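You operate a simulated robot arm through the tools that you are given. There is no shell and no other tool. Be economical: measure what you need, move in short steps, check, and stop when the job is done.

The job below is to be done with a simulated two-armed robot. You get a single attempt, and the scene is never put back.

TASK
Turn the green dial to 4. Turn the bath dial to 35 C. Fetch the grey board marked "A" from the top of the test bench and set it on the right middle shelf of the test bench. Fetch the large can that says "White" from the top of the decanting bench and set it on the lower shelf of the decanting bench. Take the red board on the top of the decanting bench and put it away on the top of the test bench. Pick up the blue-handled jug with one hand, pass it to the other hand and put it on the top of the tinting bench. Close the mill one right door. Take the red plug and leave it on the front of the can shelf. Put the green clip in the carton on the top of the labelled black drum. Fetch the wrench and set it on the lower shelf of the small stand. Take the green board on the top of the labelled silver drum and put it away on the top of the test bench. Open the right tank flap. Do these in any order. Set down upright: large can, blue-handled jug, red plug, wrench.
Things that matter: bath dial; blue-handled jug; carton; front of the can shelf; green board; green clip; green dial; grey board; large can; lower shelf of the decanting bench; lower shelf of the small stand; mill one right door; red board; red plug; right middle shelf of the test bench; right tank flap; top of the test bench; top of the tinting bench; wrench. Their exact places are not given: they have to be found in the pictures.

The check looks at the end state, three seconds after you hand in, the way a careful person would. Anything else that was tipped, shoved, dropped, spilled or broken makes it a failure.

THE ROBOT
Two 7-joint arms with two-finger parallel grippers on one trunk, on a base that drives. Base frame: it is fixed to the floor where the robot stands at the start and does not move with it; the origin is under the middle of the robot, x ahead of it, y to its left, z up. Lengths are in cm, angles in rad, forces in N, time in s.
The left shoulder is at the start at [5, 17.7, 107.9], the right one opposite. With the tool pointing down near the work surface each hand reaches from about 22 to 70 cm from the robot's upright axis, wherever it stands, measured 20 degrees to its own side. Places, roughly: bath dial [50, 300, 100]; blue-handled jug [25, 325, 100]; carton [-1025, 375, 100]; front of the can shelf (30x16 cm) [-344, 1084, 80]; green board (6x10x2 cm) [-1020, 450, 90]; green clip (3x3x12 cm) [-1050, 510, 90]; green dial [40, 0, 90]; grey board [25, 325, 100]; large can [-475, -275, 100]; lower shelf of the decanting bench [-440, -260, 40]; lower shelf of the small stand [-1020, 510, 30]; mill one right door [-850, 980, 50]; red board (6x10x2 cm) [-440, -250, 90]; red plug (6x6x11 cm) [-660, 1040, 80]; right middle shelf of the test bench [30, 240, 50]; right tank flap [-450, 1090, 110]; top of the test bench [30, 330, 90]; top of the tinting bench [30, 630, 80]; wrench (29x6x6 cm) [-1030, 500, 80]. Payload 3.43 kg a hand.
The tool frame of a hand sits at the grasp point between the pads (the TCP): z along the fingers, y along the line on which they close. The tips reach 3.4 cm beyond it. Largest opening 12.8 cm; finger width 2.4, thickness 1.2; the body of the gripper, 4.8 by 13 cm, starts 9.6 cm behind the TCP.
Orientation is told as [roll, pitch, yaw] about the base's x, y, z axes, in that order, counted from this pose: with the fingers straight down and closing along the base's y, the tool's x points along the base's -x, its y along +y and its z along -z.

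THE INTERFACE
- The arms move only by the tool nudge_tool. It takes "left_rows", "right_rows" or both (then of equal length, played together; a hand with none holds still); each is a list of rows, each a list of 6 numbers: the shift along the tool's x, y, z in cm, then the turn, a rotation vector about the tool's x, y, z in rad. In form: [[tx, ty, tz, wx, wy, wz], ...]. A call has 1 to 20 rows; each row is the pose to reach, as a shift and turn from the pose commanded when the call began, along the tool's axes at that moment. "left_grip" and "right_grip" are, for a hand that has rows, the closure in counts, from 0 (fully open) to 255 (shut), set as the call begins (left out, the last holds). A row lasts 0.2 s, in which the tool goes at most 5 cm and 0.15 rad; a call with a longer step from one row to the next is refused whole, and so is a gripper value outside its range. Where a pose cannot be reached the arm comes as near as it can. A force on the tool above 40 N (or 10 N above the force at the start of the call, whichever is more), or a blocked arm, ends the call early, and 0.2 s more pass. Each finger travels about 10.8 cm/s and halts on what it meets, pressing with about 31 N; the grip force reading is that of the motor and also rises with nothing between the fingers. The clock runs only during rows and for 0.2 s after the last one: add rows that repeat a pose to give the fingers time. The reply holds the time, the measured pose of the TCP, the force on the tool along the base axes, the opening and the grip force, in the units named above and with some noise, with the torque about the TCP (base axes, N m) and any sound that the robot's microphone picked up.
- Cameras (640 x 400 px; columns grow to the right, rows downward): "scene" is now at [15.27, -0.31, 123.06]; the picture's right is [-0.05, -1.00, 0.00], its down [-0.67, 0.03, -0.74] and it looks along [0.74, -0.04, -0.67] (base axes); focal length 238 px, centre (320, 200). "left" rides on the left gripper at [7.6, 1.1, -16] in its tool frame; the picture's right is [-0.15, 0.99, 0.00], its down [-0.88, -0.13, -0.46] and it looks along [-0.45, -0.07, 0.89] (tool axes); focal length 234 px, centre (320, 200). "right" rides on the right gripper at [7.6, -1.1, -16] in its tool frame; the picture's right is [0.15, 0.99, 0.00], its down [-0.88, 0.13, -0.46] and it looks along [-0.45, 0.07, 0.89] (tool axes); focal length 234 px, centre (320, 200).
- grab_frame(camera): a new picture of that camera. The clock stands still meanwhile.
- slide_trunk(by): slides the trunk up (or, below 0, down) by that many cm; the arms and the scene camera ride with it, the base frame stays. It gives what a move gives, with no picture.
- drive_base(legs): drives the robot by 1 to 6 legs, each [ahead, turn to the left] in cm and rad, along the robot's own axes; the way and the turn of a leg run together, so that a leg with both is an arc; at most 150 cm and 3.142 rad a leg. The arms and the cameras ride along, it lands a little off, and it stops where it bumps. It gives what a move gives.
- pan_tilt(pan, tilt): turns the head with the scene camera to pan (to the left, within 1.396 rad either way) and tilt (down, from -0.506 to 1.204), counted from straight ahead of the robot. It gives what a move gives.
- probe_pixels(camera, pixels): for up to 12 pixels [column, row] of the newest picture of that camera ("zoom" is the newest enlarged one), the place [x, y, z] in the base frame of the surface seen there, good to about 0.2 cm. The clock stands still meanwhile.
- enlarge(camera, box): a new picture of the part [left, top, right, bottom] of that camera's present view, enlarged. The clock stands still meanwhile.
- job_done(): hands the job in; it is judged then, once.

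Work in short steps. Measure before you move; look again where a grasp or a placing could have gone wrong, and mend it. You have 357 turns and 290 pictures in all, those below and enlarged ones among them. Open the grippers and draw the arms clear of the work before you hand the job in, unless the task says otherwise; then end with one line.

The tools are called after "Call:" as a command line: name --argument value ..., lists and objects as JSON in quotes. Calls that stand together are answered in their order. nudge_tool: Moves the arms, as the interface text tells. Its arguments: {"type":"object","properties":{"left_rows":{"type":"array"},"left_grip":{"type":"number"},"right_rows":{"type":"array"},"right_grip":{"type":"number"}},"required":[]} The other tools are called the same way: slide_trunk (by) slides the trunk up or down; drive_base (legs) drives the base; pan_tilt (pan, tilt) turns the head that bears the scene camera; grab_frame (camera) takes a picture; probe_pixels (camera, pixels) gives the place of the surface under pixels of a picture; enlarge (camera, box) takes an enlarged picture of a part of a camera's view; job_done () hands the job in.

At the start:

```text
time: 0.0
left_position: [40.36, 17.71, 108.07]
left_orientation: [-0.001, -0.001, -0.001]
left_wrist_force: [0.7, 0.1, 0.7]
left_moment: [0.0, -0.03, 0.02]
left_finger_gap: 12.83
left_grasp_force: 0.0
right_position: [39.88, -18.76, 107.42]
right_orientation: [0.0, 0.002, 0.0]
right_wrist_force: [-0.7, 0.0, -0.1]
right_moment: [0.02, 0.02, 0.02]
right_finger_gap: 12.82
right_grasp_force: 0.1
trunk travel left (down, up): [-25.0, 15.1]
robot x, y, heading: [0.09, -0.17, -0.002]
head pan, tilt: [-0.049, 0.733]
```

scene: 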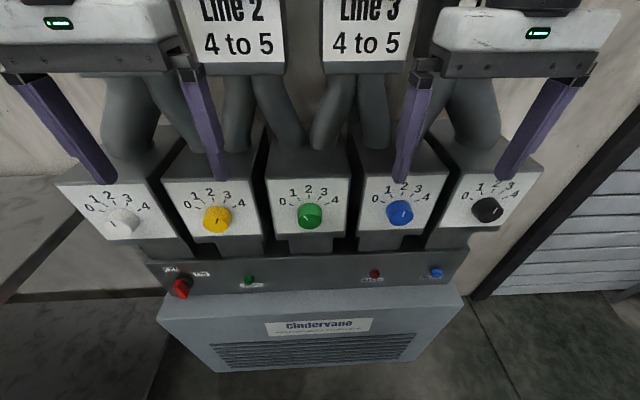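
right: 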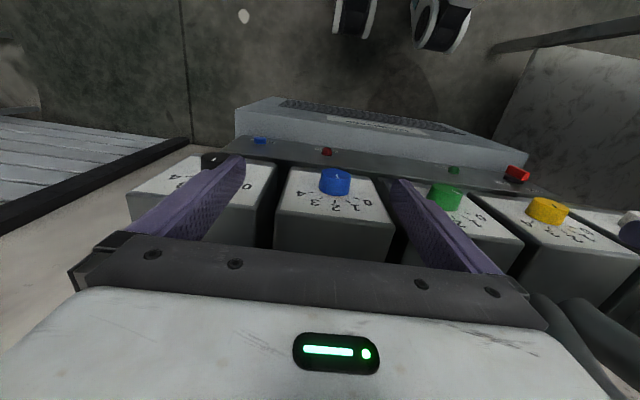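
left: 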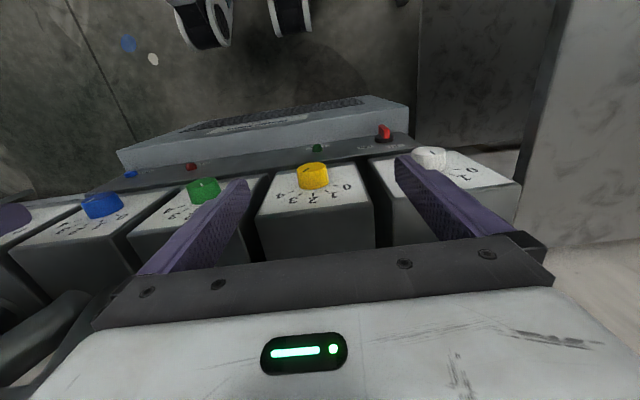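

The scene shows the green dial at about (311,215). I enlarge it to read the scale and pointer.

Call:
enlarge --camera "scene" --box '[260, 160, 370, 250]'

Call:
probe_pixels --camera "scene" --pixels '[[311, 213], [311, 207], [311, 225], [285, 190], [340, 190], [285, 235], [340, 232], [311, 185]]'

```text
4.44 times, centred on (315, 205) of scene
```

zoom: 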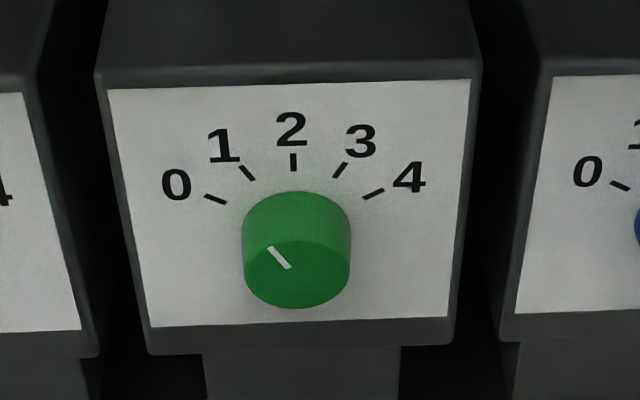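

```text
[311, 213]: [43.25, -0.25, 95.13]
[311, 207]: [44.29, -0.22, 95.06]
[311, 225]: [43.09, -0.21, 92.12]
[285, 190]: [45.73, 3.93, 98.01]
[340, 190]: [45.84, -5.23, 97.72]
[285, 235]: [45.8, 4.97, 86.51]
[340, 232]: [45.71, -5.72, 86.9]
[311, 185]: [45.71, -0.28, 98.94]
```

The knob is on a vertical panel: face at x≈43.1, centre y≈-0.25, z≈93.5. I back off to get room for a forward-pointing hand, and probe knob and ticks on the zoom.

Call:
probe_pixels --camera "zoom" --pixels '[[246, 265], [348, 265], [297, 245], [297, 304], [215, 198], [247, 173], [293, 162], [340, 170], [373, 194], [288, 267], [271, 249]]'

Call:
drive_base --legs '[[-22, 0]]'

Call:
pan_tilt --pan 1.3 --tilt 0.2

Call:
grab_frame --camera "scene"

Call:
pan_tilt --pan -1.3 --tilt 0.2

Call:
grab_frame --camera "scene"

Call:
pan_tilt --pan 0 --tilt 0.6

```text
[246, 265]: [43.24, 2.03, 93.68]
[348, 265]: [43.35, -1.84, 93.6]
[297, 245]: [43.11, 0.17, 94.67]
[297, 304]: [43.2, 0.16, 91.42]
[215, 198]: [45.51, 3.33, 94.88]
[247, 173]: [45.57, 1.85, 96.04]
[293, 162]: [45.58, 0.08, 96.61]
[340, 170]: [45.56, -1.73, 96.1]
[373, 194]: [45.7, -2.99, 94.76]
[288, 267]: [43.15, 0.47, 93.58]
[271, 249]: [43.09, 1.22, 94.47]
```

```text
time: 1.7
left_position: [18.32, 17.54, 108.18]
left_orientation: [-0.002, 0.001, -0.001]
left_wrist_force: [0.1, -0.1, -0.4]
left_moment: [-0.01, 0.0, 0.0]
left_finger_gap: 12.8
left_grasp_force: 0.1
right_position: [17.72, -18.8, 107.28]
right_orientation: [0.0, 0.0, -0.004]
right_wrist_force: [0.8, -1.2, 0.9]
right_moment: [-0.03, -0.06, 0.02]
right_finger_gap: 12.84
right_grasp_force: 0.1
trunk travel left (down, up): [-25.0, 15.1]
robot x, y, heading: [-21.8, -0.04, -0.005]
head pan, tilt: [-0.049, 0.733]
```

```text
time: 3.2
left_position: [18.37, 17.59, 108.14]
left_orientation: [-0.002, 0.0, -0.001]
left_wrist_force: [0.1, 0.8, 0.2]
left_moment: [0.0, 0.02, 0.01]
left_finger_gap: 12.79
left_grasp_force: 0.0
right_position: [17.66, -18.87, 107.36]
right_orientation: [0.0, 0.001, -0.004]
right_wrist_force: [0.0, -0.3, -0.8]
right_moment: [0.02, 0.02, -0.03]
right_finger_gap: 12.8
right_grasp_force: 0.1
trunk travel left (down, up): [-25.0, 15.1]
robot x, y, heading: [-22.55, 0.2, -0.004]
head pan, tilt: [1.3, 0.201]
```

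```text
285 pictures are left
```

scene: 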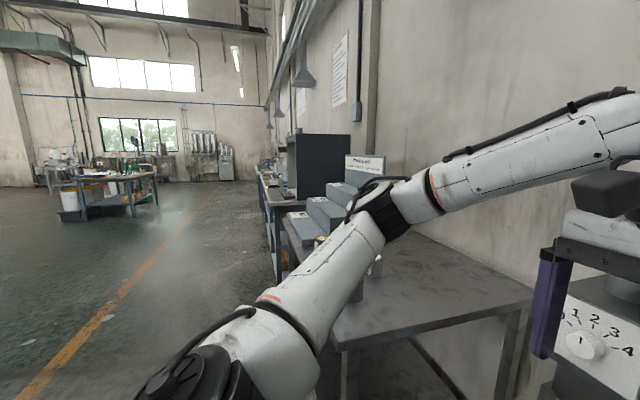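

```text
time: 5.5
left_position: [18.42, 17.75, 108.09]
left_orientation: [-0.002, 0.0, -0.003]
left_wrist_force: [0.9, -0.9, -0.3]
left_moment: [-0.02, 0.02, -0.01]
left_finger_gap: 12.77
left_grasp_force: 0.0
right_position: [17.69, -18.81, 107.31]
right_orientation: [-0.001, -0.001, -0.003]
right_wrist_force: [-0.1, -0.2, 0.6]
right_moment: [0.0, 0.0, -0.01]
right_finger_gap: 12.81
right_grasp_force: 0.1
trunk travel left (down, up): [-25.0, 15.1]
robot x, y, heading: [-22.23, -0.01, -0.004]
head pan, tilt: [-1.3, 0.201]
```

```text
284 pictures are left
```

scene: 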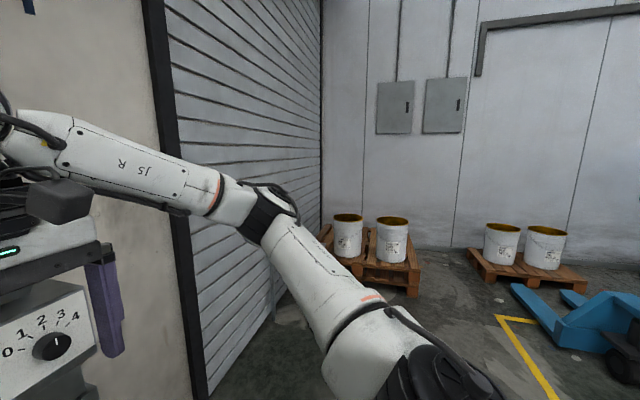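

```text
time: 7.0
left_position: [18.31, 17.66, 108.1]
left_orientation: [-0.002, 0.0, -0.002]
left_wrist_force: [0.3, -0.1, -0.8]
left_moment: [0.02, 0.01, 0.01]
left_finger_gap: 12.78
left_grasp_force: 0.1
right_position: [17.79, -18.89, 107.36]
right_orientation: [0.002, 0.0, -0.003]
right_wrist_force: [-0.6, -0.2, -0.1]
right_moment: [0.0, -0.04, 0.05]
right_finger_gap: 12.78
right_grasp_force: 0.0
trunk travel left (down, up): [-25.0, 15.1]
robot x, y, heading: [-22.05, 0.21, -0.005]
head pan, tilt: [0.0, 0.6]
```

Knob centre ≈ (y 0.1, z 93.3), pointer ~40° left of "2"; tick 4 is ~64.5° right. I pitch the right hand forward and bring it in front of the knob.

Call:
nudge_tool --right_rows '[[-1.2, 1.6, 1.2, 0, -0.131, 0], [-2.4, 3.2, 2.4, 0, -0.262, 0], [-3.6, 4.8, 3.6, 0, -0.393, 0], [-4.8, 6.4, 4.8, 0, -0.524, 0], [-6, 8, 6, 0, -0.655, 0], [-7.2, 9.6, 7.2, 0, -0.786, 0], [-8.4, 11.2, 8.4, 0, -0.917, 0], [-9.6, 12.8, 9.6, 0, -1.048, 0], [-10.8, 14.4, 10.8, 0, -1.179, 0], [-12, 16, 12, 0, -1.31, 0], [-13.5, 17.5, 13, 0, -1.441, 0], [-15.2, 19, 14.1, 0, -1.571, 0], [-15.2, 19, 14.1, 0, -1.571, 0]]' --right_grip 110

Call:
grab_frame --camera "scene"

```text
time: 9.8
left_position: [18.4, 17.62, 108.09]
left_orientation: [-0.001, 0.0, -0.003]
left_wrist_force: [0.3, -0.4, 0.0]
left_moment: [0.0, -0.02, 0.01]
left_finger_gap: 12.81
left_grasp_force: 0.1
right_position: [32.95, 0.19, 93.22]
right_orientation: [2.863, -1.568, -2.866]
right_wrist_force: [0.5, -0.4, 0.1]
right_moment: [0.01, 0.03, 0.02]
right_finger_gap: 7.3
right_grasp_force: 0.1
trunk travel left (down, up): [-25.0, 15.1]
robot x, y, heading: [-21.88, 0.03, -0.008]
head pan, tilt: [0.0, 0.6]
```

```text
283 pictures are left
```

scene: 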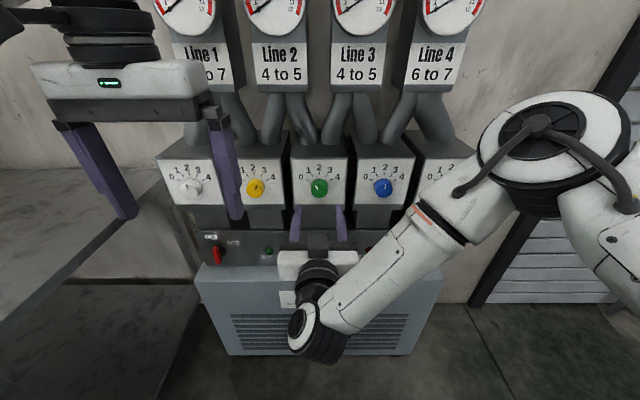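

Hand is level in front of the knob. I roll by -0.9, then advance to x≈41.8 open.

Call:
nudge_tool --right_rows '[[0, 0, 0, 0, 0, -0.15], [0, 0, 0, 0, 0, -0.3], [0, 0, 0, 0, 0, -0.45], [0, 0, 0, 0, 0, -0.6], [0, 0, 0, 0, 0, -0.75], [-0.05, -0.08, 0, 0, 0, -0.9], [-0.05, -0.08, 2, 0, 0, -0.9], [-0.05, -0.08, 4, 0, 0, -0.9], [-0.05, -0.08, 6, 0, 0, -0.9], [-0.05, -0.08, 7.5, 0, 0, -0.9], [-0.05, -0.08, 8.8, 0, 0, -0.9], [-0.05, -0.08, 8.8, 0, 0, -0.9]]'

Call:
grab_frame --camera "scene"

```text
time: 12.4
left_position: [18.19, 17.66, 108.01]
left_orientation: [-0.002, 0.001, -0.002]
left_wrist_force: [-0.4, 0.0, -0.1]
left_moment: [0.01, 0.02, -0.02]
left_finger_gap: 12.8
left_grasp_force: 0.0
right_position: [41.77, -0.07, 93.15]
right_orientation: [-1.57, -0.672, 1.567]
right_wrist_force: [-0.6, -0.1, 0.2]
right_moment: [0.04, 0.0, -0.01]
right_finger_gap: 7.31
right_grasp_force: 0.1
trunk travel left (down, up): [-25.0, 15.1]
robot x, y, heading: [-22.14, 0.13, -0.004]
head pan, tilt: [0.0, 0.6]
```

```text
282 pictures are left
```

scene: 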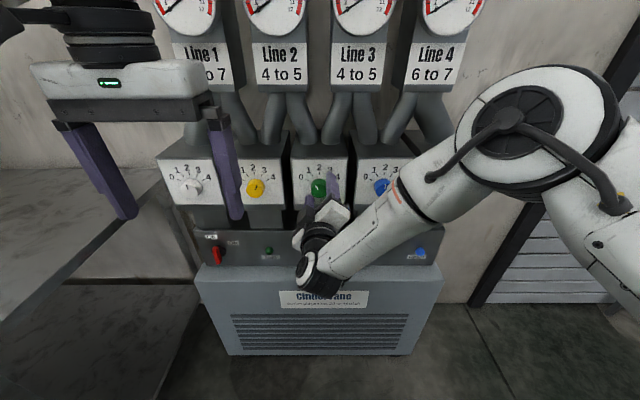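

Fingers straddle the knob without contact. I close, then turn +1.83 rad.

Call:
nudge_tool --right_rows '[[0, 0, 0, 0, 0, 0], [0, 0, 0, 0, 0, 0], [0, 0, 0, 0, 0, 0], [0, 0, 0, 0, 0, 0.14], [0, 0, 0, 0, 0, 0.28], [0, 0, 0, 0, 0, 0.42], [0, 0, 0, 0, 0, 0.56], [0, 0, 0, 0, 0, 0.7], [0, 0, 0, 0, 0, 0.84], [0, 0, 0, 0, 0, 0.98], [0, 0, 0, 0, 0, 1.12], [0, 0, 0, 0, 0, 1.26], [0, 0, 0, 0, 0, 1.4], [0, 0, 0, 0, 0, 1.54], [0, 0, 0, 0, 0, 1.68], [0, 0, 0, 0, 0, 1.78], [0, 0, 0, 0, 0, 1.78]]' --right_grip 255

Call:
enlarge --camera "scene" --box '[280, 145, 360, 210]'

```text
time: 16.0
left_position: [18.42, 17.47, 108.14]
left_orientation: [0.001, 0.0, -0.003]
left_wrist_force: [-0.3, 0.2, -0.5]
left_moment: [0.0, 0.0, -0.01]
left_finger_gap: 12.79
left_grasp_force: 0.0
right_position: [41.72, -0.38, 93.24]
right_orientation: [1.571, -0.688, -1.579]
right_wrist_force: [-15.9, -9.5, -10.6]
right_moment: [-0.69, -0.05, -0.65]
right_finger_gap: 4.23
right_grasp_force: 44.4
trunk travel left (down, up): [-25.0, 15.1]
robot x, y, heading: [-22.34, 0.13, -0.003]
head pan, tilt: [0.0, 0.6]
```

```text
6.15 times, centred on (320, 178) of scene
```

zoom: 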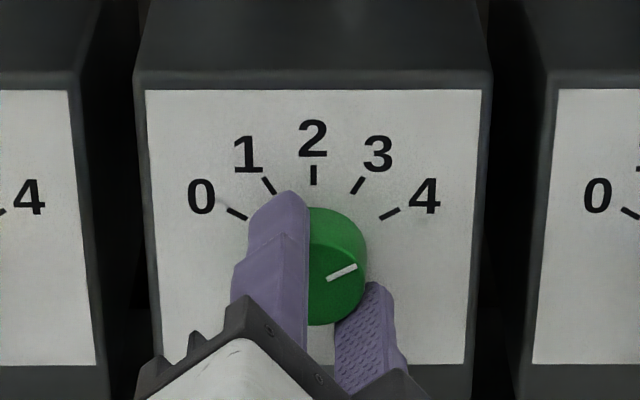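

The pointer (328,280)->(356,266) lies at ~63°, in line with tick 4. I release and draw back.

Call:
nudge_tool --right_rows '[[0, 0, 0, 0, 0, 0], [0, 0, 0, 0, 0, 0], [0, 0, 0, 0, 0, 0], [0, 0, -3, 0, 0, 0], [0, 0, -7, 0, 0, 0], [0, 0, -11, 0, 0, 0], [0, 0, -11, 0, 0, 0]]' --right_grip 110

Call:
enlarge --camera "scene" --box '[280, 145, 360, 210]'

```text
time: 17.6
left_position: [18.35, 17.63, 108.09]
left_orientation: [-0.002, 0.001, -0.003]
left_wrist_force: [-0.4, -0.1, -0.7]
left_moment: [-0.03, -0.01, -0.01]
left_finger_gap: 12.77
left_grasp_force: 0.1
right_position: [30.68, -0.15, 93.28]
right_orientation: [1.571, -0.69, -1.574]
right_wrist_force: [-0.1, -0.1, -0.1]
right_moment: [-0.01, -0.02, 0.02]
right_finger_gap: 7.27
right_grasp_force: 0.2
trunk travel left (down, up): [-25.0, 15.1]
robot x, y, heading: [-22.22, -0.05, -0.004]
head pan, tilt: [0.0, 0.6]
```

```text
6.15 times, centred on (320, 178) of scene
```

zoom: 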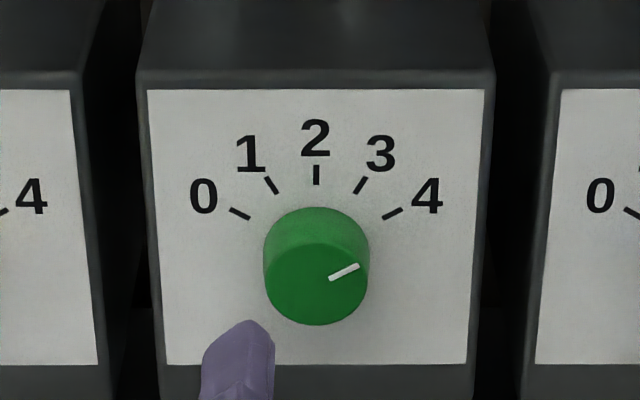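

Looks aligned with 4; I probe the mark ends and ticks for a precise angle.

Call:
probe_pixels --camera "zoom" --pixels '[[331, 278], [357, 265], [393, 214], [317, 175], [240, 214], [267, 260], [366, 260], [317, 322]]'

```text
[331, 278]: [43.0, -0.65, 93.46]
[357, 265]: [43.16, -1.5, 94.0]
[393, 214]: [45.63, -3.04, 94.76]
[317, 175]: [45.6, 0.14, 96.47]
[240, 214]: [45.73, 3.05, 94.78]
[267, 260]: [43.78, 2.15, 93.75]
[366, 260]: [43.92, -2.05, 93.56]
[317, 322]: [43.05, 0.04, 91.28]
```

Dial reads 4. Now I return the right hand to its down-pointing rest pose (unroll, then pitch).

Call:
nudge_tool --right_rows '[[0, 0, -3, 0, 0, -0.147], [0, 0, -3, 0, 0, -0.293], [0, 0, -3, 0, 0, -0.44], [0, 0, -3, 0, 0, -0.587], [0, 0, -3, 0, 0, -0.733], [0, 0, -3, 0, 0, -0.88]]' --right_grip 0

Call:
nudge_tool --right_rows '[[-1.2, -1.6, -0.8, 0, 0.131, 0], [-2.4, -3.2, -1.6, 0, 0.262, 0], [-3.6, -4.8, -2.4, 0, 0.393, 0], [-4.8, -6.4, -3.2, 0, 0.524, 0], [-6, -8, -4, 0, 0.655, 0], [-7.2, -9.6, -4.8, 0, 0.786, 0], [-8.4, -11.2, -5.6, 0, 0.917, 0], [-9.6, -12.8, -6.4, 0, 1.048, 0], [-10.8, -14.4, -7.2, 0, 1.179, 0], [-12, -16, -8, 0, 1.31, 0], [-13, -17.5, -9, 0, 1.441, 0], [-14.1, -19, -10, 0, 1.571, 0], [-14.1, -19, -10, 0, 1.571, 0]]'

Call:
pan_tilt --pan 1.2 --tilt 0.5

Call:
drive_base --legs '[[-60, 0], [0, 0.8]]'

Call:
grab_frame --camera "scene"

```text
time: 19.2
left_position: [18.45, 17.63, 108.13]
left_orientation: [0.001, 0.001, -0.002]
left_wrist_force: [0.5, 0.9, -0.5]
left_moment: [-0.01, 0.02, 0.0]
left_finger_gap: 12.82
left_grasp_force: 0.0
right_position: [29.39, -3.37, 93.03]
right_orientation: [0.943, -1.526, -1.034]
right_wrist_force: [-0.1, -0.5, 0.1]
right_moment: [0.03, -0.02, 0.02]
right_finger_gap: 12.8
right_grasp_force: 0.0
trunk travel left (down, up): [-25.0, 15.1]
robot x, y, heading: [-22.29, -0.29, -0.004]
head pan, tilt: [0.0, 0.6]
stopped in row 6 (right hand): the arm was blocked; the commanded pose is now the measured one
```

```text
time: 22.0
left_position: [18.46, 17.63, 108.08]
left_orientation: [-0.002, -0.001, -0.002]
left_wrist_force: [-0.7, 0.2, 0.3]
left_moment: [-0.01, -0.01, 0.0]
left_finger_gap: 12.81
left_grasp_force: 0.1
right_position: [17.97, -21.84, 106.72]
right_orientation: [0.034, 0.028, -0.084]
right_wrist_force: [-0.1, 0.5, 0.0]
right_moment: [-0.01, 0.03, -0.01]
right_finger_gap: 12.79
right_grasp_force: 0.1
trunk travel left (down, up): [-25.0, 15.1]
robot x, y, heading: [-22.11, 0.14, -0.005]
head pan, tilt: [0.0, 0.6]
```

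```text
time: 23.4
left_position: [18.35, 17.59, 108.18]
left_orientation: [-0.002, -0.001, -0.001]
left_wrist_force: [-0.6, -0.3, -0.5]
left_moment: [0.0, 0.03, -0.03]
left_finger_gap: 12.8
left_grasp_force: 0.1
right_position: [18.08, -21.68, 106.54]
right_orientation: [0.036, 0.027, -0.084]
right_wrist_force: [-0.3, -0.5, -0.3]
right_moment: [-0.01, -0.04, -0.02]
right_finger_gap: 12.78
right_grasp_force: 0.1
trunk travel left (down, up): [-25.0, 15.1]
robot x, y, heading: [-21.77, -0.2, -0.004]
head pan, tilt: [1.201, 0.499]
```

```text
time: 28.9
left_position: [-66.99, 41.71, 108.07]
left_orientation: [-0.002, 0.0, 0.798]
left_wrist_force: [0.3, 0.0, 0.6]
left_moment: [0.01, -0.03, -0.03]
left_finger_gap: 12.81
left_grasp_force: 0.0
right_position: [-38.99, 14.2, 106.73]
right_orientation: [0.034, 0.027, 0.716]
right_wrist_force: [0.1, 0.5, 0.4]
right_moment: [0.0, 0.0, -0.03]
right_finger_gap: 12.81
right_grasp_force: 0.0
trunk travel left (down, up): [-25.0, 15.1]
robot x, y, heading: [-82.14, 0.42, 0.804]
head pan, tilt: [1.201, 0.499]
```

```text
279 pictures are left
```

scene: 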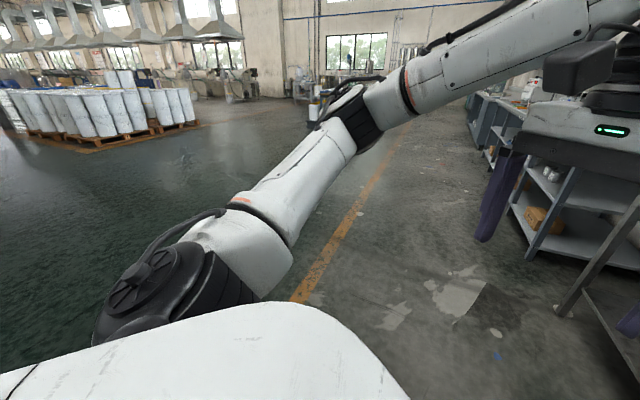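

A clear aisle runs along y at x≈-80. I face +y and drive 150.

Call:
drive_base --legs '[[0, 0.767], [140, 0]]'

Call:
pan_tilt --pan -0.8 --tilt 0.45

Call:
grab_frame --camera "scene"

```text
time: 37.9
left_position: [-95.95, 181.17, 108.04]
left_orientation: [-0.002, 0.002, 1.532]
left_wrist_force: [-0.2, 0.1, -0.6]
left_moment: [-0.03, 0.02, -0.01]
left_finger_gap: 12.78
left_grasp_force: 0.1
right_position: [-56.64, 179.3, 106.69]
right_orientation: [0.036, 0.027, 1.45]
right_wrist_force: [-0.4, -0.3, 0.3]
right_moment: [0.02, 0.0, -0.03]
right_finger_gap: 12.83
right_grasp_force: 0.1
trunk travel left (down, up): [-25.0, 15.1]
robot x, y, heading: [-80.1, 139.85, 1.531]
head pan, tilt: [1.201, 0.499]
```

```text
time: 39.9
left_position: [-95.93, 180.97, 108.06]
left_orientation: [-0.002, -0.001, 1.533]
left_wrist_force: [0.7, 0.1, -0.4]
left_moment: [0.03, 0.0, -0.01]
left_finger_gap: 12.81
left_grasp_force: 0.0
right_position: [-56.53, 179.36, 106.69]
right_orientation: [0.034, 0.026, 1.451]
right_wrist_force: [0.2, -0.7, -0.2]
right_moment: [0.01, -0.03, 0.02]
right_finger_gap: 12.8
right_grasp_force: 0.0
trunk travel left (down, up): [-25.0, 15.1]
robot x, y, heading: [-79.77, 140.31, 1.535]
head pan, tilt: [-0.799, 0.45]
```

```text
278 pictures are left
```

scene: 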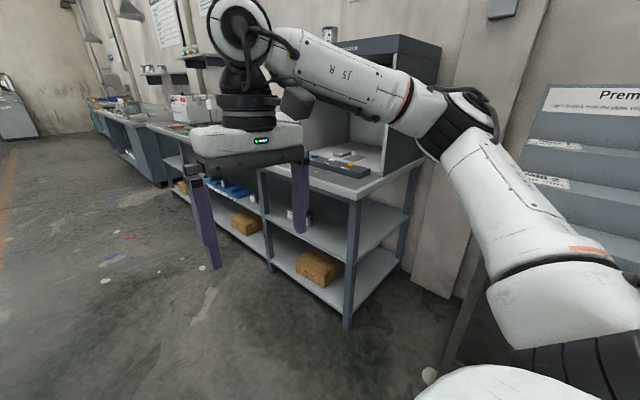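

The test bench begins right here at (330,200). I drive on to y≈300 and turn to face it.

Call:
drive_base --legs '[[145, 0], [0, -1.53]]'

Call:
pan_tilt --pan 0.35 --tilt 0.5

Call:
grab_frame --camera "scene"

Call:
pan_tilt --pan -0.35 --tilt 0.6

Call:
grab_frame --camera "scene"

```text
time: 50.7
left_position: [-36.82, 303.84, 108.03]
left_orientation: [-0.002, 0.001, 0.041]
left_wrist_force: [-0.7, 0.1, -0.3]
left_moment: [0.02, 0.01, 0.02]
left_finger_gap: 12.8
left_grasp_force: 0.0
right_position: [-35.55, 264.39, 106.62]
right_orientation: [0.033, 0.027, -0.041]
right_wrist_force: [-0.2, -0.6, 0.4]
right_moment: [0.01, -0.01, 0.01]
right_finger_gap: 12.8
right_grasp_force: 0.1
trunk travel left (down, up): [-25.0, 15.1]
robot x, y, heading: [-76.34, 284.4, 0.043]
head pan, tilt: [-0.799, 0.45]
```

```text
time: 52.1
left_position: [-36.85, 303.87, 108.1]
left_orientation: [-0.002, 0.0, 0.041]
left_wrist_force: [-0.1, 0.4, 0.5]
left_moment: [-0.07, 0.02, 0.02]
left_finger_gap: 12.81
left_grasp_force: 0.1
right_position: [-35.53, 264.45, 106.71]
right_orientation: [0.035, 0.025, -0.04]
right_wrist_force: [-0.5, -0.9, -0.1]
right_moment: [0.0, -0.02, -0.02]
right_finger_gap: 12.81
right_grasp_force: 0.0
trunk travel left (down, up): [-25.0, 15.1]
robot x, y, heading: [-76.36, 284.4, 0.045]
head pan, tilt: [0.351, 0.499]
```

```text
277 pictures are left
```

scene: 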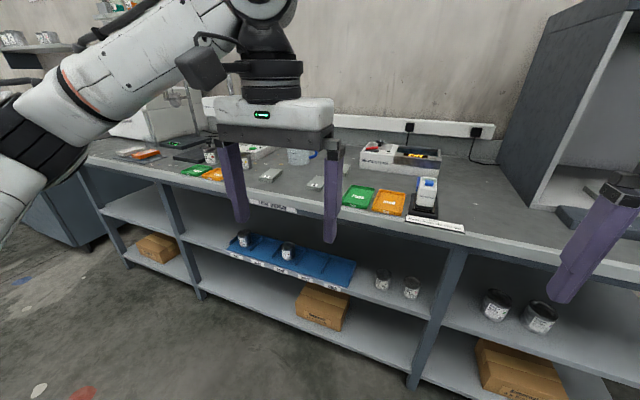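

```text
time: 53.2
left_position: [-36.94, 303.89, 108.09]
left_orientation: [-0.003, 0.0, 0.041]
left_wrist_force: [-0.7, 0.1, -0.6]
left_moment: [-0.02, 0.02, -0.02]
left_finger_gap: 12.8
left_grasp_force: 0.1
right_position: [-35.48, 264.32, 106.7]
right_orientation: [0.036, 0.027, -0.039]
right_wrist_force: [0.0, 0.0, -0.1]
right_moment: [0.02, -0.01, 0.01]
right_finger_gap: 12.8
right_grasp_force: 0.0
trunk travel left (down, up): [-25.0, 15.1]
robot x, y, heading: [-76.56, 284.28, 0.044]
head pan, tilt: [-0.351, 0.6]
```

```text
276 pictures are left
```

scene: 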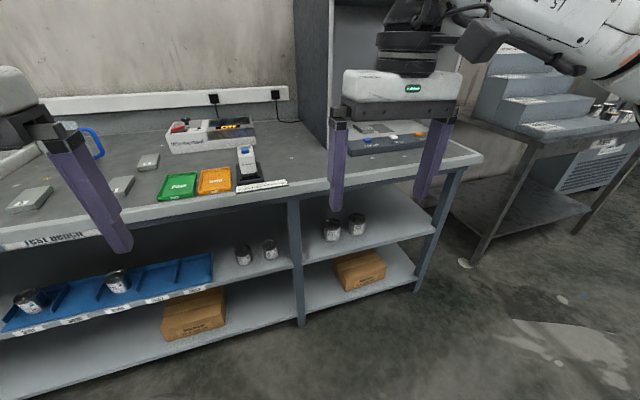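

Boards, jug (handle ~(92,143)) and the right bay are visible. I enlarge to read labels.

Call:
enlarge --camera "scene" --box '[0, 100, 300, 280]'

Call:
pan_tilt --pan 0.55 --tilt 0.5

Call:
enlarge --camera "scene" --box '[150, 60, 450, 240]'

```text
2.13 times, centred on (150, 190) of scene
```

zoom: 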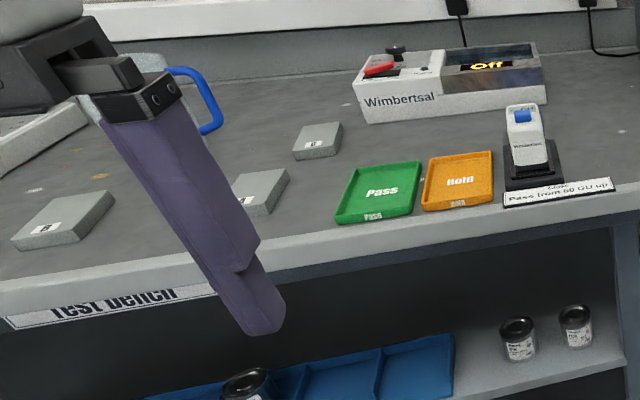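

```text
time: 54.4
left_position: [-36.84, 303.86, 108.09]
left_orientation: [-0.001, -0.001, 0.042]
left_wrist_force: [-0.2, 0.2, -0.3]
left_moment: [0.02, -0.01, -0.01]
left_finger_gap: 12.8
left_grasp_force: 0.1
right_position: [-35.41, 264.36, 106.64]
right_orientation: [0.033, 0.028, -0.039]
right_wrist_force: [-0.4, -1.1, -0.5]
right_moment: [0.01, 0.0, 0.0]
right_finger_gap: 12.8
right_grasp_force: 0.0
trunk travel left (down, up): [-25.0, 15.1]
robot x, y, heading: [-76.87, 284.59, 0.043]
head pan, tilt: [0.55, 0.499]
```

```text
2.13 times, centred on (300, 150) of scene
```

zoom: 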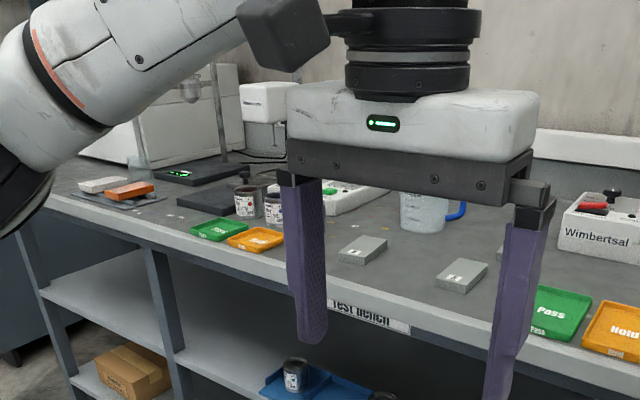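

I probe board, jug, bench edge positions on this zoom.

Call:
probe_pixels --camera "zoom" --pixels '[[363, 246], [462, 273], [425, 210], [457, 211], [355, 318], [240, 360], [640, 235], [220, 229], [110, 184], [130, 192]]'

Call:
drive_base --legs '[[30, -0.043]]'

Call:
pan_tilt --pan 0.0 --tilt 0.7

Call:
grab_frame --camera "scene"

```text
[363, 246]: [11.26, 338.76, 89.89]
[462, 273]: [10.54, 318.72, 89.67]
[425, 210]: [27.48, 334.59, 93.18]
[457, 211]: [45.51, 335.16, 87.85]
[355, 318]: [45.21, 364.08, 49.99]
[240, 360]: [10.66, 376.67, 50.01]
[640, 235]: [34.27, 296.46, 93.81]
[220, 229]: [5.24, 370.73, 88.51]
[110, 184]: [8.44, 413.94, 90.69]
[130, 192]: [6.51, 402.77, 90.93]
```

```text
time: 56.4
left_position: [-6.03, 302.26, 108.05]
left_orientation: [-0.001, 0.0, -0.009]
left_wrist_force: [-0.1, 0.8, 0.1]
left_moment: [-0.01, 0.02, 0.03]
left_finger_gap: 12.78
left_grasp_force: 0.1
right_position: [-6.48, 262.92, 106.68]
right_orientation: [0.037, 0.026, -0.091]
right_wrist_force: [0.0, -0.4, 0.5]
right_moment: [0.01, 0.0, 0.02]
right_finger_gap: 12.82
right_grasp_force: 0.1
trunk travel left (down, up): [-25.0, 15.1]
robot x, y, heading: [-46.33, 285.06, -0.008]
head pan, tilt: [0.55, 0.499]
```

```text
time: 57.4
left_position: [-5.94, 302.32, 108.07]
left_orientation: [-0.002, 0.001, -0.008]
left_wrist_force: [-0.2, -0.3, -0.5]
left_moment: [0.04, 0.0, 0.01]
left_finger_gap: 12.81
left_grasp_force: 0.1
right_position: [-6.65, 262.79, 106.65]
right_orientation: [0.036, 0.026, -0.091]
right_wrist_force: [0.1, -0.6, -0.9]
right_moment: [0.0, -0.02, 0.04]
right_finger_gap: 12.79
right_grasp_force: 0.0
trunk travel left (down, up): [-25.0, 15.1]
robot x, y, heading: [-47.24, 285.22, -0.014]
head pan, tilt: [0.0, 0.7]
```

```text
273 pictures are left
```

scene: 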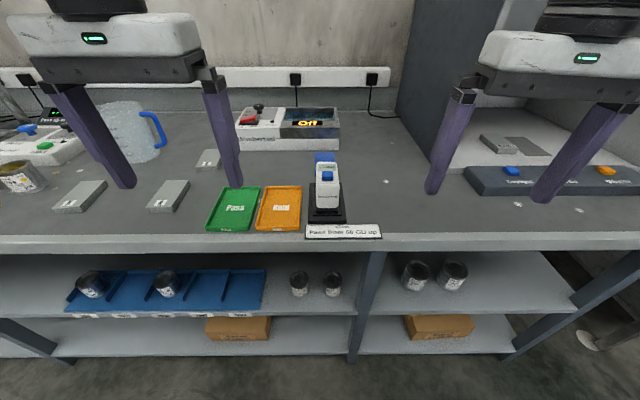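

Call:
enlarge --camera "scene" --box '[0, 90, 240, 240]'

Call:
enlarge --camera "scene" --box '[400, 90, 640, 240]'

```text
2.67 times, centred on (120, 165) of scene
```

zoom: 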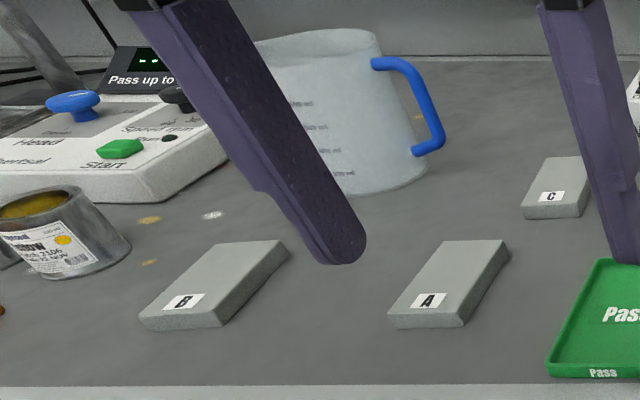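

```text
2.67 times, centred on (520, 165) of scene
```

zoom: 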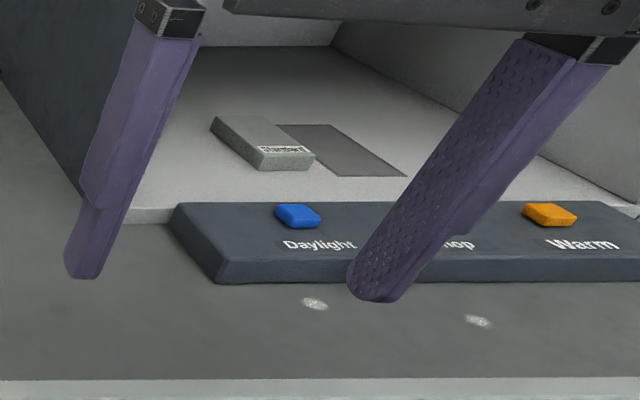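

Board "A" is the middle one, at scene (168,196). I probe its corners, the shelf edges/cans in the right bay, the bench edge, and the jug.

Call:
probe_pixels --camera "scene" --pixels '[[147, 209], [173, 210], [167, 181], [189, 181], [158, 204], [168, 196], [170, 212], [300, 236], [300, 243], [420, 312], [420, 316], [500, 300]]'

Call:
probe_pixels --camera "scene" --pixels '[[416, 290], [452, 290], [500, 275], [540, 275], [480, 268], [370, 270], [380, 310], [155, 132], [148, 115], [164, 145], [136, 160], [108, 108]]'

```text
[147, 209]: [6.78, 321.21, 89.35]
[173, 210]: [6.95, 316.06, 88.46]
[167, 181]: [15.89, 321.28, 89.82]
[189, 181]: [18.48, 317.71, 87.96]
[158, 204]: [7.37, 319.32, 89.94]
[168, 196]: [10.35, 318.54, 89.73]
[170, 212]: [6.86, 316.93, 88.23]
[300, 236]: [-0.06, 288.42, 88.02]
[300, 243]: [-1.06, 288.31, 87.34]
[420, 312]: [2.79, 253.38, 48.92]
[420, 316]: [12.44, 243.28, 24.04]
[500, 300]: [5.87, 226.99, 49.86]
```

```text
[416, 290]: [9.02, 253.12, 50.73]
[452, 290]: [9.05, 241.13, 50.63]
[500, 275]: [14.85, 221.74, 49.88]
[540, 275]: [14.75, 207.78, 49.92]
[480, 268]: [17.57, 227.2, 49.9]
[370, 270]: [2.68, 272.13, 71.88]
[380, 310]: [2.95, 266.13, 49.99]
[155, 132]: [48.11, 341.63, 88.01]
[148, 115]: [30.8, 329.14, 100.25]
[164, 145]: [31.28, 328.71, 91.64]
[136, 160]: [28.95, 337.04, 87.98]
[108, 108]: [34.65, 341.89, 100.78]
```

Board A: centre ≈ (11.6, 318.6), long along x; shelf free space is around y 222. Next I look at the box with the "Off" display for the bath dial.

Call:
enlarge --camera "scene" --box '[220, 85, 364, 175]'

Call:
enlarge --camera "scene" --box '[0, 60, 160, 160]'

```text
4.44 times, centred on (292, 130) of scene
```

zoom: 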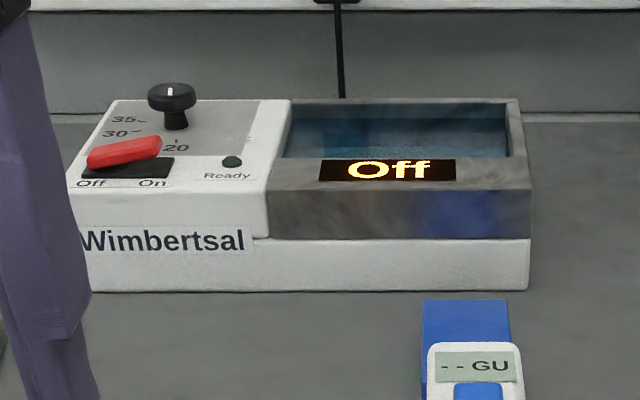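

```text
4.00 times, centred on (80, 110) of scene
```

zoom: 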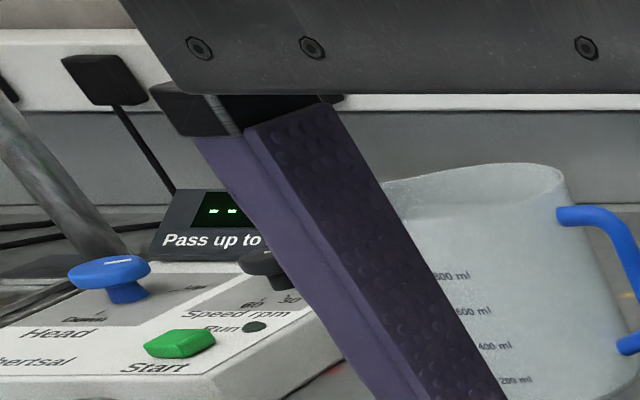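

The bath dial is the black mushroom knob at scene ~(259,106). I probe it; the left camera should be brought above it.

Call:
probe_pixels --camera "scene" --pixels '[[258, 105], [259, 108], [254, 107], [263, 107], [259, 113], [260, 117], [246, 112], [240, 122], [280, 140], [250, 148], [274, 120], [255, 122]]'

```text
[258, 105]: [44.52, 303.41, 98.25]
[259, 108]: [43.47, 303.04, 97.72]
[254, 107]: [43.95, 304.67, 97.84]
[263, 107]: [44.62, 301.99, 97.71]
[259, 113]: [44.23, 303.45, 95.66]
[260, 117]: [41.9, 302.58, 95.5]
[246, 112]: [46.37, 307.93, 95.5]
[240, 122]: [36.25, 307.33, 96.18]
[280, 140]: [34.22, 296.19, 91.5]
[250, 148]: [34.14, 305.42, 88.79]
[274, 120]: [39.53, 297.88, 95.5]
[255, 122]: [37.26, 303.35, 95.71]
```

The dial centre is ≈(44.9,303.3,97.9), far in. I need to know how close the base can stand; I look at the base's casters with the left camera.

Call:
grab_frame --camera "left"

Call:
grab_frame --camera "right"

```text
268 pictures are left
```

left: 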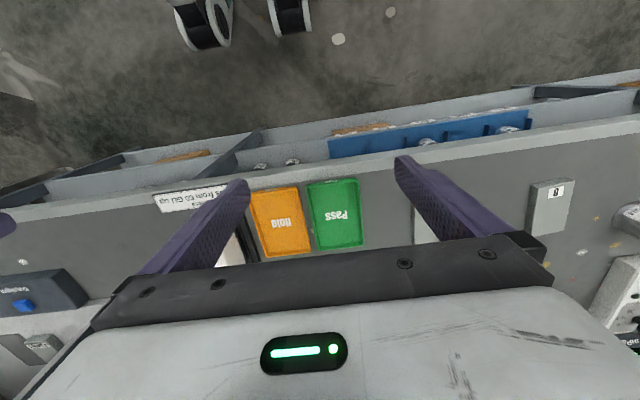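

```text
267 pictures are left
```

right: 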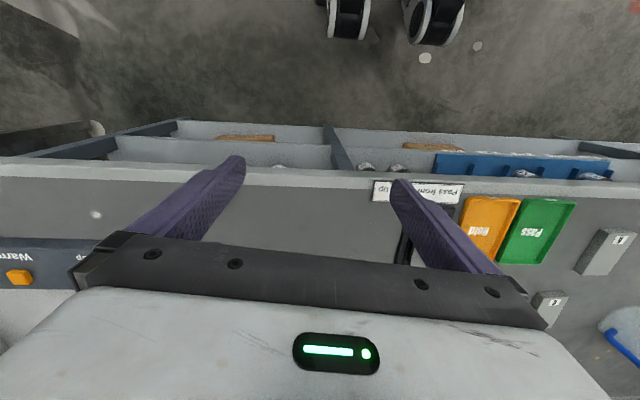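

Call:
probe_pixels --camera "left" --pixels '[[205, 45], [225, 30], [290, 30]]'

Call:
probe_pixels --camera "right" --pixels '[[345, 35], [435, 40], [455, 15]]'

```text
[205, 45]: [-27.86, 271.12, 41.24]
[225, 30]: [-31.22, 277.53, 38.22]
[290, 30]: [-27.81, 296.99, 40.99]
```

```text
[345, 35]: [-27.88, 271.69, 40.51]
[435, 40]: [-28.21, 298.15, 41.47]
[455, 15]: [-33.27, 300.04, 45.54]
```

The base front extends only ~19 cm ahead of the axis, so the robot can stand at x≈-24. I check the booth front and gadgets ahead before driving in.

Call:
probe_pixels --camera "scene" --pixels '[[400, 150], [425, 160], [445, 100], [490, 60], [470, 180], [600, 170], [325, 158], [40, 170], [590, 165]]'

```text
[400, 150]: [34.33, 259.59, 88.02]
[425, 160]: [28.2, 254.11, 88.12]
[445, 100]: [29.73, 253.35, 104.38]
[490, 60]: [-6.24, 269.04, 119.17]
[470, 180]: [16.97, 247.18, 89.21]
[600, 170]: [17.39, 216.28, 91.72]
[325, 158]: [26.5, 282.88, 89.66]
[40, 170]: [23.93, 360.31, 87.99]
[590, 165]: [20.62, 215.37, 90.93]
```

Right hand will end at x≈15, well before the booth front (x≈28). I raise the trunk 5 and drive 21 cm ahead.

Call:
slide_trunk --by 5

Call:
drive_base --legs '[[21, 0.01]]'

Call:
pan_tilt --pan 0.15 --tilt 0.6

Call:
grab_frame --camera "scene"

```text
time: 58.3
left_position: [-6.03, 302.21, 113.03]
left_orientation: [-0.002, 0.0, -0.01]
left_wrist_force: [0.2, -0.2, -0.9]
left_moment: [0.01, 0.03, 0.03]
left_finger_gap: 12.85
left_grasp_force: 0.0
right_position: [-6.41, 262.93, 111.7]
right_orientation: [0.034, 0.026, -0.089]
right_wrist_force: [0.3, -0.3, -0.8]
right_moment: [0.0, -0.01, -0.01]
right_finger_gap: 12.8
right_grasp_force: 0.1
trunk travel left (down, up): [-30.0, 10.1]
robot x, y, heading: [-46.64, 284.74, -0.007]
head pan, tilt: [0.0, 0.7]
```

```text
time: 60.1
left_position: [15.05, 302.71, 113.0]
left_orientation: [0.001, 0.0, 0.004]
left_wrist_force: [-0.7, -0.8, 0.6]
left_moment: [0.03, -0.01, -0.01]
left_finger_gap: 12.8
left_grasp_force: 0.0
right_position: [14.84, 262.99, 111.66]
right_orientation: [0.034, 0.024, -0.08]
right_wrist_force: [-0.8, -0.5, -0.3]
right_moment: [-0.01, -0.04, -0.01]
right_finger_gap: 12.82
right_grasp_force: 0.1
trunk travel left (down, up): [-30.0, 10.1]
robot x, y, heading: [-25.59, 284.68, -0.0]
head pan, tilt: [0.0, 0.7]
stopped in leg 1: the robot was blocked; the commanded pose is now the measured one
```

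```text
time: 60.8
left_position: [15.12, 302.69, 113.16]
left_orientation: [0.002, 0.0, 0.001]
left_wrist_force: [0.2, 0.3, 0.6]
left_moment: [-0.02, 0.02, 0.03]
left_finger_gap: 12.78
left_grasp_force: 0.1
right_position: [14.86, 263.14, 111.72]
right_orientation: [0.035, 0.025, -0.082]
right_wrist_force: [-0.5, 0.0, 0.3]
right_moment: [0.02, 0.02, -0.01]
right_finger_gap: 12.81
right_grasp_force: 0.1
trunk travel left (down, up): [-30.0, 10.1]
robot x, y, heading: [-25.15, 284.83, 0.003]
head pan, tilt: [0.15, 0.6]
```

```text
266 pictures are left
```

scene: 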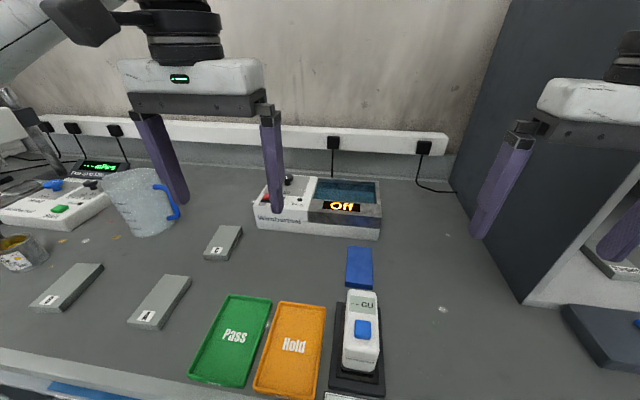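

The base touched at x≈-25; I back off 1 cm and zoom on the dial.

Call:
drive_base --legs '[[-1, 0]]'

Call:
nudge_tool --left_rows '[[0, 4, -2, 0, 0, 0], [0, 8, -3, 0, 0, 0], [0, 8, -3, 0, 0, 0]]' --left_grip 130

Call:
enlarge --camera "scene" --box '[240, 155, 336, 215]'

```text
time: 61.6
left_position: [14.16, 302.55, 113.16]
left_orientation: [0.0, -0.001, 0.002]
left_wrist_force: [-0.7, 0.4, 0.2]
left_moment: [-0.01, -0.03, 0.01]
left_finger_gap: 12.82
left_grasp_force: 0.2
right_position: [14.04, 263.15, 111.77]
right_orientation: [0.035, 0.024, -0.081]
right_wrist_force: [-0.4, -0.1, 0.1]
right_moment: [-0.02, -0.03, 0.02]
right_finger_gap: 12.81
right_grasp_force: 0.0
trunk travel left (down, up): [-30.0, 10.1]
robot x, y, heading: [-26.06, 284.77, -0.0]
head pan, tilt: [0.15, 0.6]
```

```text
time: 62.4
left_position: [14.18, 310.59, 116.1]
left_orientation: [0.001, 0.002, 0.001]
left_wrist_force: [-0.7, 0.7, -0.5]
left_moment: [0.03, -0.02, 0.0]
left_finger_gap: 6.27
left_grasp_force: 0.1
right_position: [13.93, 263.15, 111.61]
right_orientation: [0.035, 0.026, -0.082]
right_wrist_force: [0.1, -0.1, -0.3]
right_moment: [-0.02, 0.02, 0.01]
right_finger_gap: 12.8
right_grasp_force: 0.1
trunk travel left (down, up): [-30.0, 10.1]
robot x, y, heading: [-26.17, 284.67, -0.003]
head pan, tilt: [0.15, 0.6]
```

```text
6.67 times, centred on (288, 185) of scene
```

zoom: 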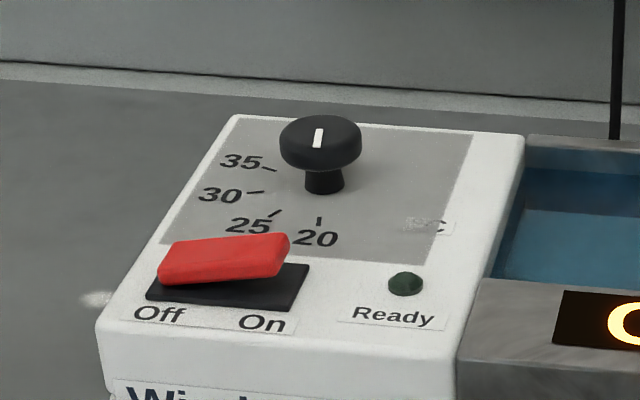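

The mark seems to point at 20 (front). I probe ticks and knob cap.

Call:
probe_pixels --camera "zoom" --pixels '[[318, 222], [275, 212], [256, 192], [269, 169], [321, 130], [318, 145], [285, 140], [357, 140], [321, 118], [319, 166], [323, 190], [225, 245]]'

```text
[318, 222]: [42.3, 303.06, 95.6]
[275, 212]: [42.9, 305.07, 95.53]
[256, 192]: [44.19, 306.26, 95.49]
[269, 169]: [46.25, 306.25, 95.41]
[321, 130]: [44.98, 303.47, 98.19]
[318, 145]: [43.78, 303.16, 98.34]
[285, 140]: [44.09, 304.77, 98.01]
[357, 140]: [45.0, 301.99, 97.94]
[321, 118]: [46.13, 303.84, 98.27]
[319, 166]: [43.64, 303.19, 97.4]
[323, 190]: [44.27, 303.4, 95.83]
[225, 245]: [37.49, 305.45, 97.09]
```

Knob centre ≈(45.0,303.4), mark at 20, needs ≈2.05 rad clockwise from above. I move the left hand above it at z≈110 and see if it reaches vertically.

Call:
nudge_tool --left_rows '[[-4.4, -1, 0.8, 0, 0, 0], [-8.8, -2, 1.6, 0, 0, 0], [-13.2, -3, 2.4, 0, 0, 0], [-17.6, -4, 3.2, 0, 0, 0], [-22, -5, 4, 0, 0, 0], [-26.4, -6, 5, 0, 0, 0], [-30.8, -7.2, 6, 0, 0, 0], [-30.8, -7.2, 6, 0, 0, 0]]'

Call:
grab_frame --camera "left"

```text
time: 64.2
left_position: [36.32, 305.15, 108.85]
left_orientation: [-0.001, 0.003, 0.001]
left_wrist_force: [0.2, 0.0, 0.8]
left_moment: [0.02, -0.02, 0.04]
left_finger_gap: 6.26
left_grasp_force: 0.0
left hand out of reach, approached as far as the arm can: row 5, 6, 7, 8
right_position: [13.95, 263.08, 111.62]
right_orientation: [0.033, 0.025, -0.082]
right_wrist_force: [0.6, 0.4, -0.2]
right_moment: [0.0, -0.01, 0.0]
right_finger_gap: 12.78
right_grasp_force: 0.0
trunk travel left (down, up): [-30.0, 10.1]
robot x, y, heading: [-26.34, 284.71, 0.002]
head pan, tilt: [0.15, 0.6]
```

```text
264 pictures are left
```

left: 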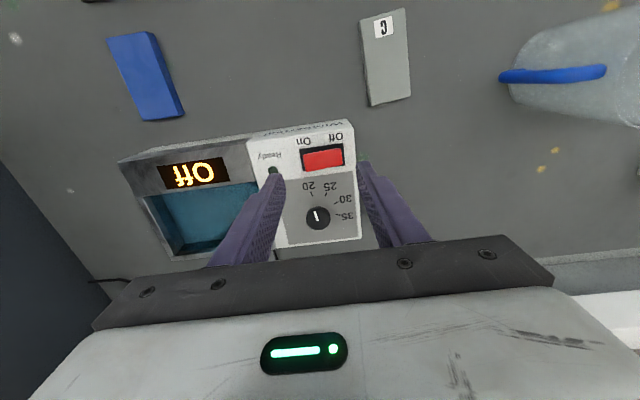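

Vertical reach falls ~9 cm short. I raise the trunk 8 and tilt the hand 0.35 forward with a -0.52 spin, heading above the knob.

Call:
slide_trunk --by 8

Call:
nudge_tool --left_rows '[[-1, -0.2, 0, 0.018, -0.068, -0.103], [-2, -0.5, 1, 0.036, -0.137, -0.206], [-3.5, -0.8, 3, 0.055, -0.205, -0.309], [-5, -1.1, 5, 0.073, -0.274, -0.412], [-7, -1.5, 6, 0.091, -0.342, -0.5145], [-8.7, -1.75, 7, 0.091, -0.342, -0.5145], [-8.7, -1.75, 7, 0.091, -0.342, -0.5145]]'

Call:
grab_frame --camera "left"

```text
time: 65.3
left_position: [36.43, 305.1, 116.75]
left_orientation: [0.0, 0.002, 0.001]
left_wrist_force: [-0.1, 0.0, -0.1]
left_moment: [0.04, -0.02, 0.01]
left_finger_gap: 6.28
left_grasp_force: 0.2
right_position: [13.93, 263.12, 119.62]
right_orientation: [0.034, 0.026, -0.083]
right_wrist_force: [0.3, 0.2, -0.9]
right_moment: [0.0, 0.01, -0.04]
right_finger_gap: 12.78
right_grasp_force: 0.2
trunk travel left (down, up): [-38.0, 2.1]
robot x, y, heading: [-26.31, 284.81, 0.005]
head pan, tilt: [0.15, 0.6]
```

```text
time: 66.9
left_position: [45.09, 303.3, 109.86]
left_orientation: [-0.18, -0.303, 0.55]
left_wrist_force: [-0.2, 0.2, 0.2]
left_moment: [0.0, -0.02, 0.02]
left_finger_gap: 6.25
left_grasp_force: 0.1
right_position: [14.03, 263.15, 119.62]
right_orientation: [0.036, 0.026, -0.083]
right_wrist_force: [0.0, 0.4, -0.1]
right_moment: [0.0, -0.01, 0.02]
right_finger_gap: 12.78
right_grasp_force: 0.0
trunk travel left (down, up): [-38.0, 2.1]
robot x, y, heading: [-26.32, 284.57, -0.004]
head pan, tilt: [0.15, 0.6]
```

```text
263 pictures are left
```

left: 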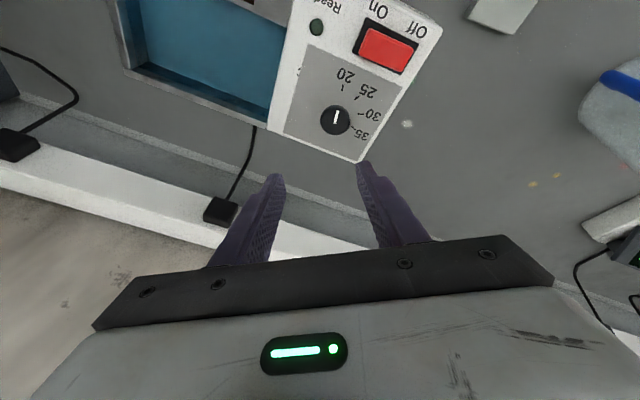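

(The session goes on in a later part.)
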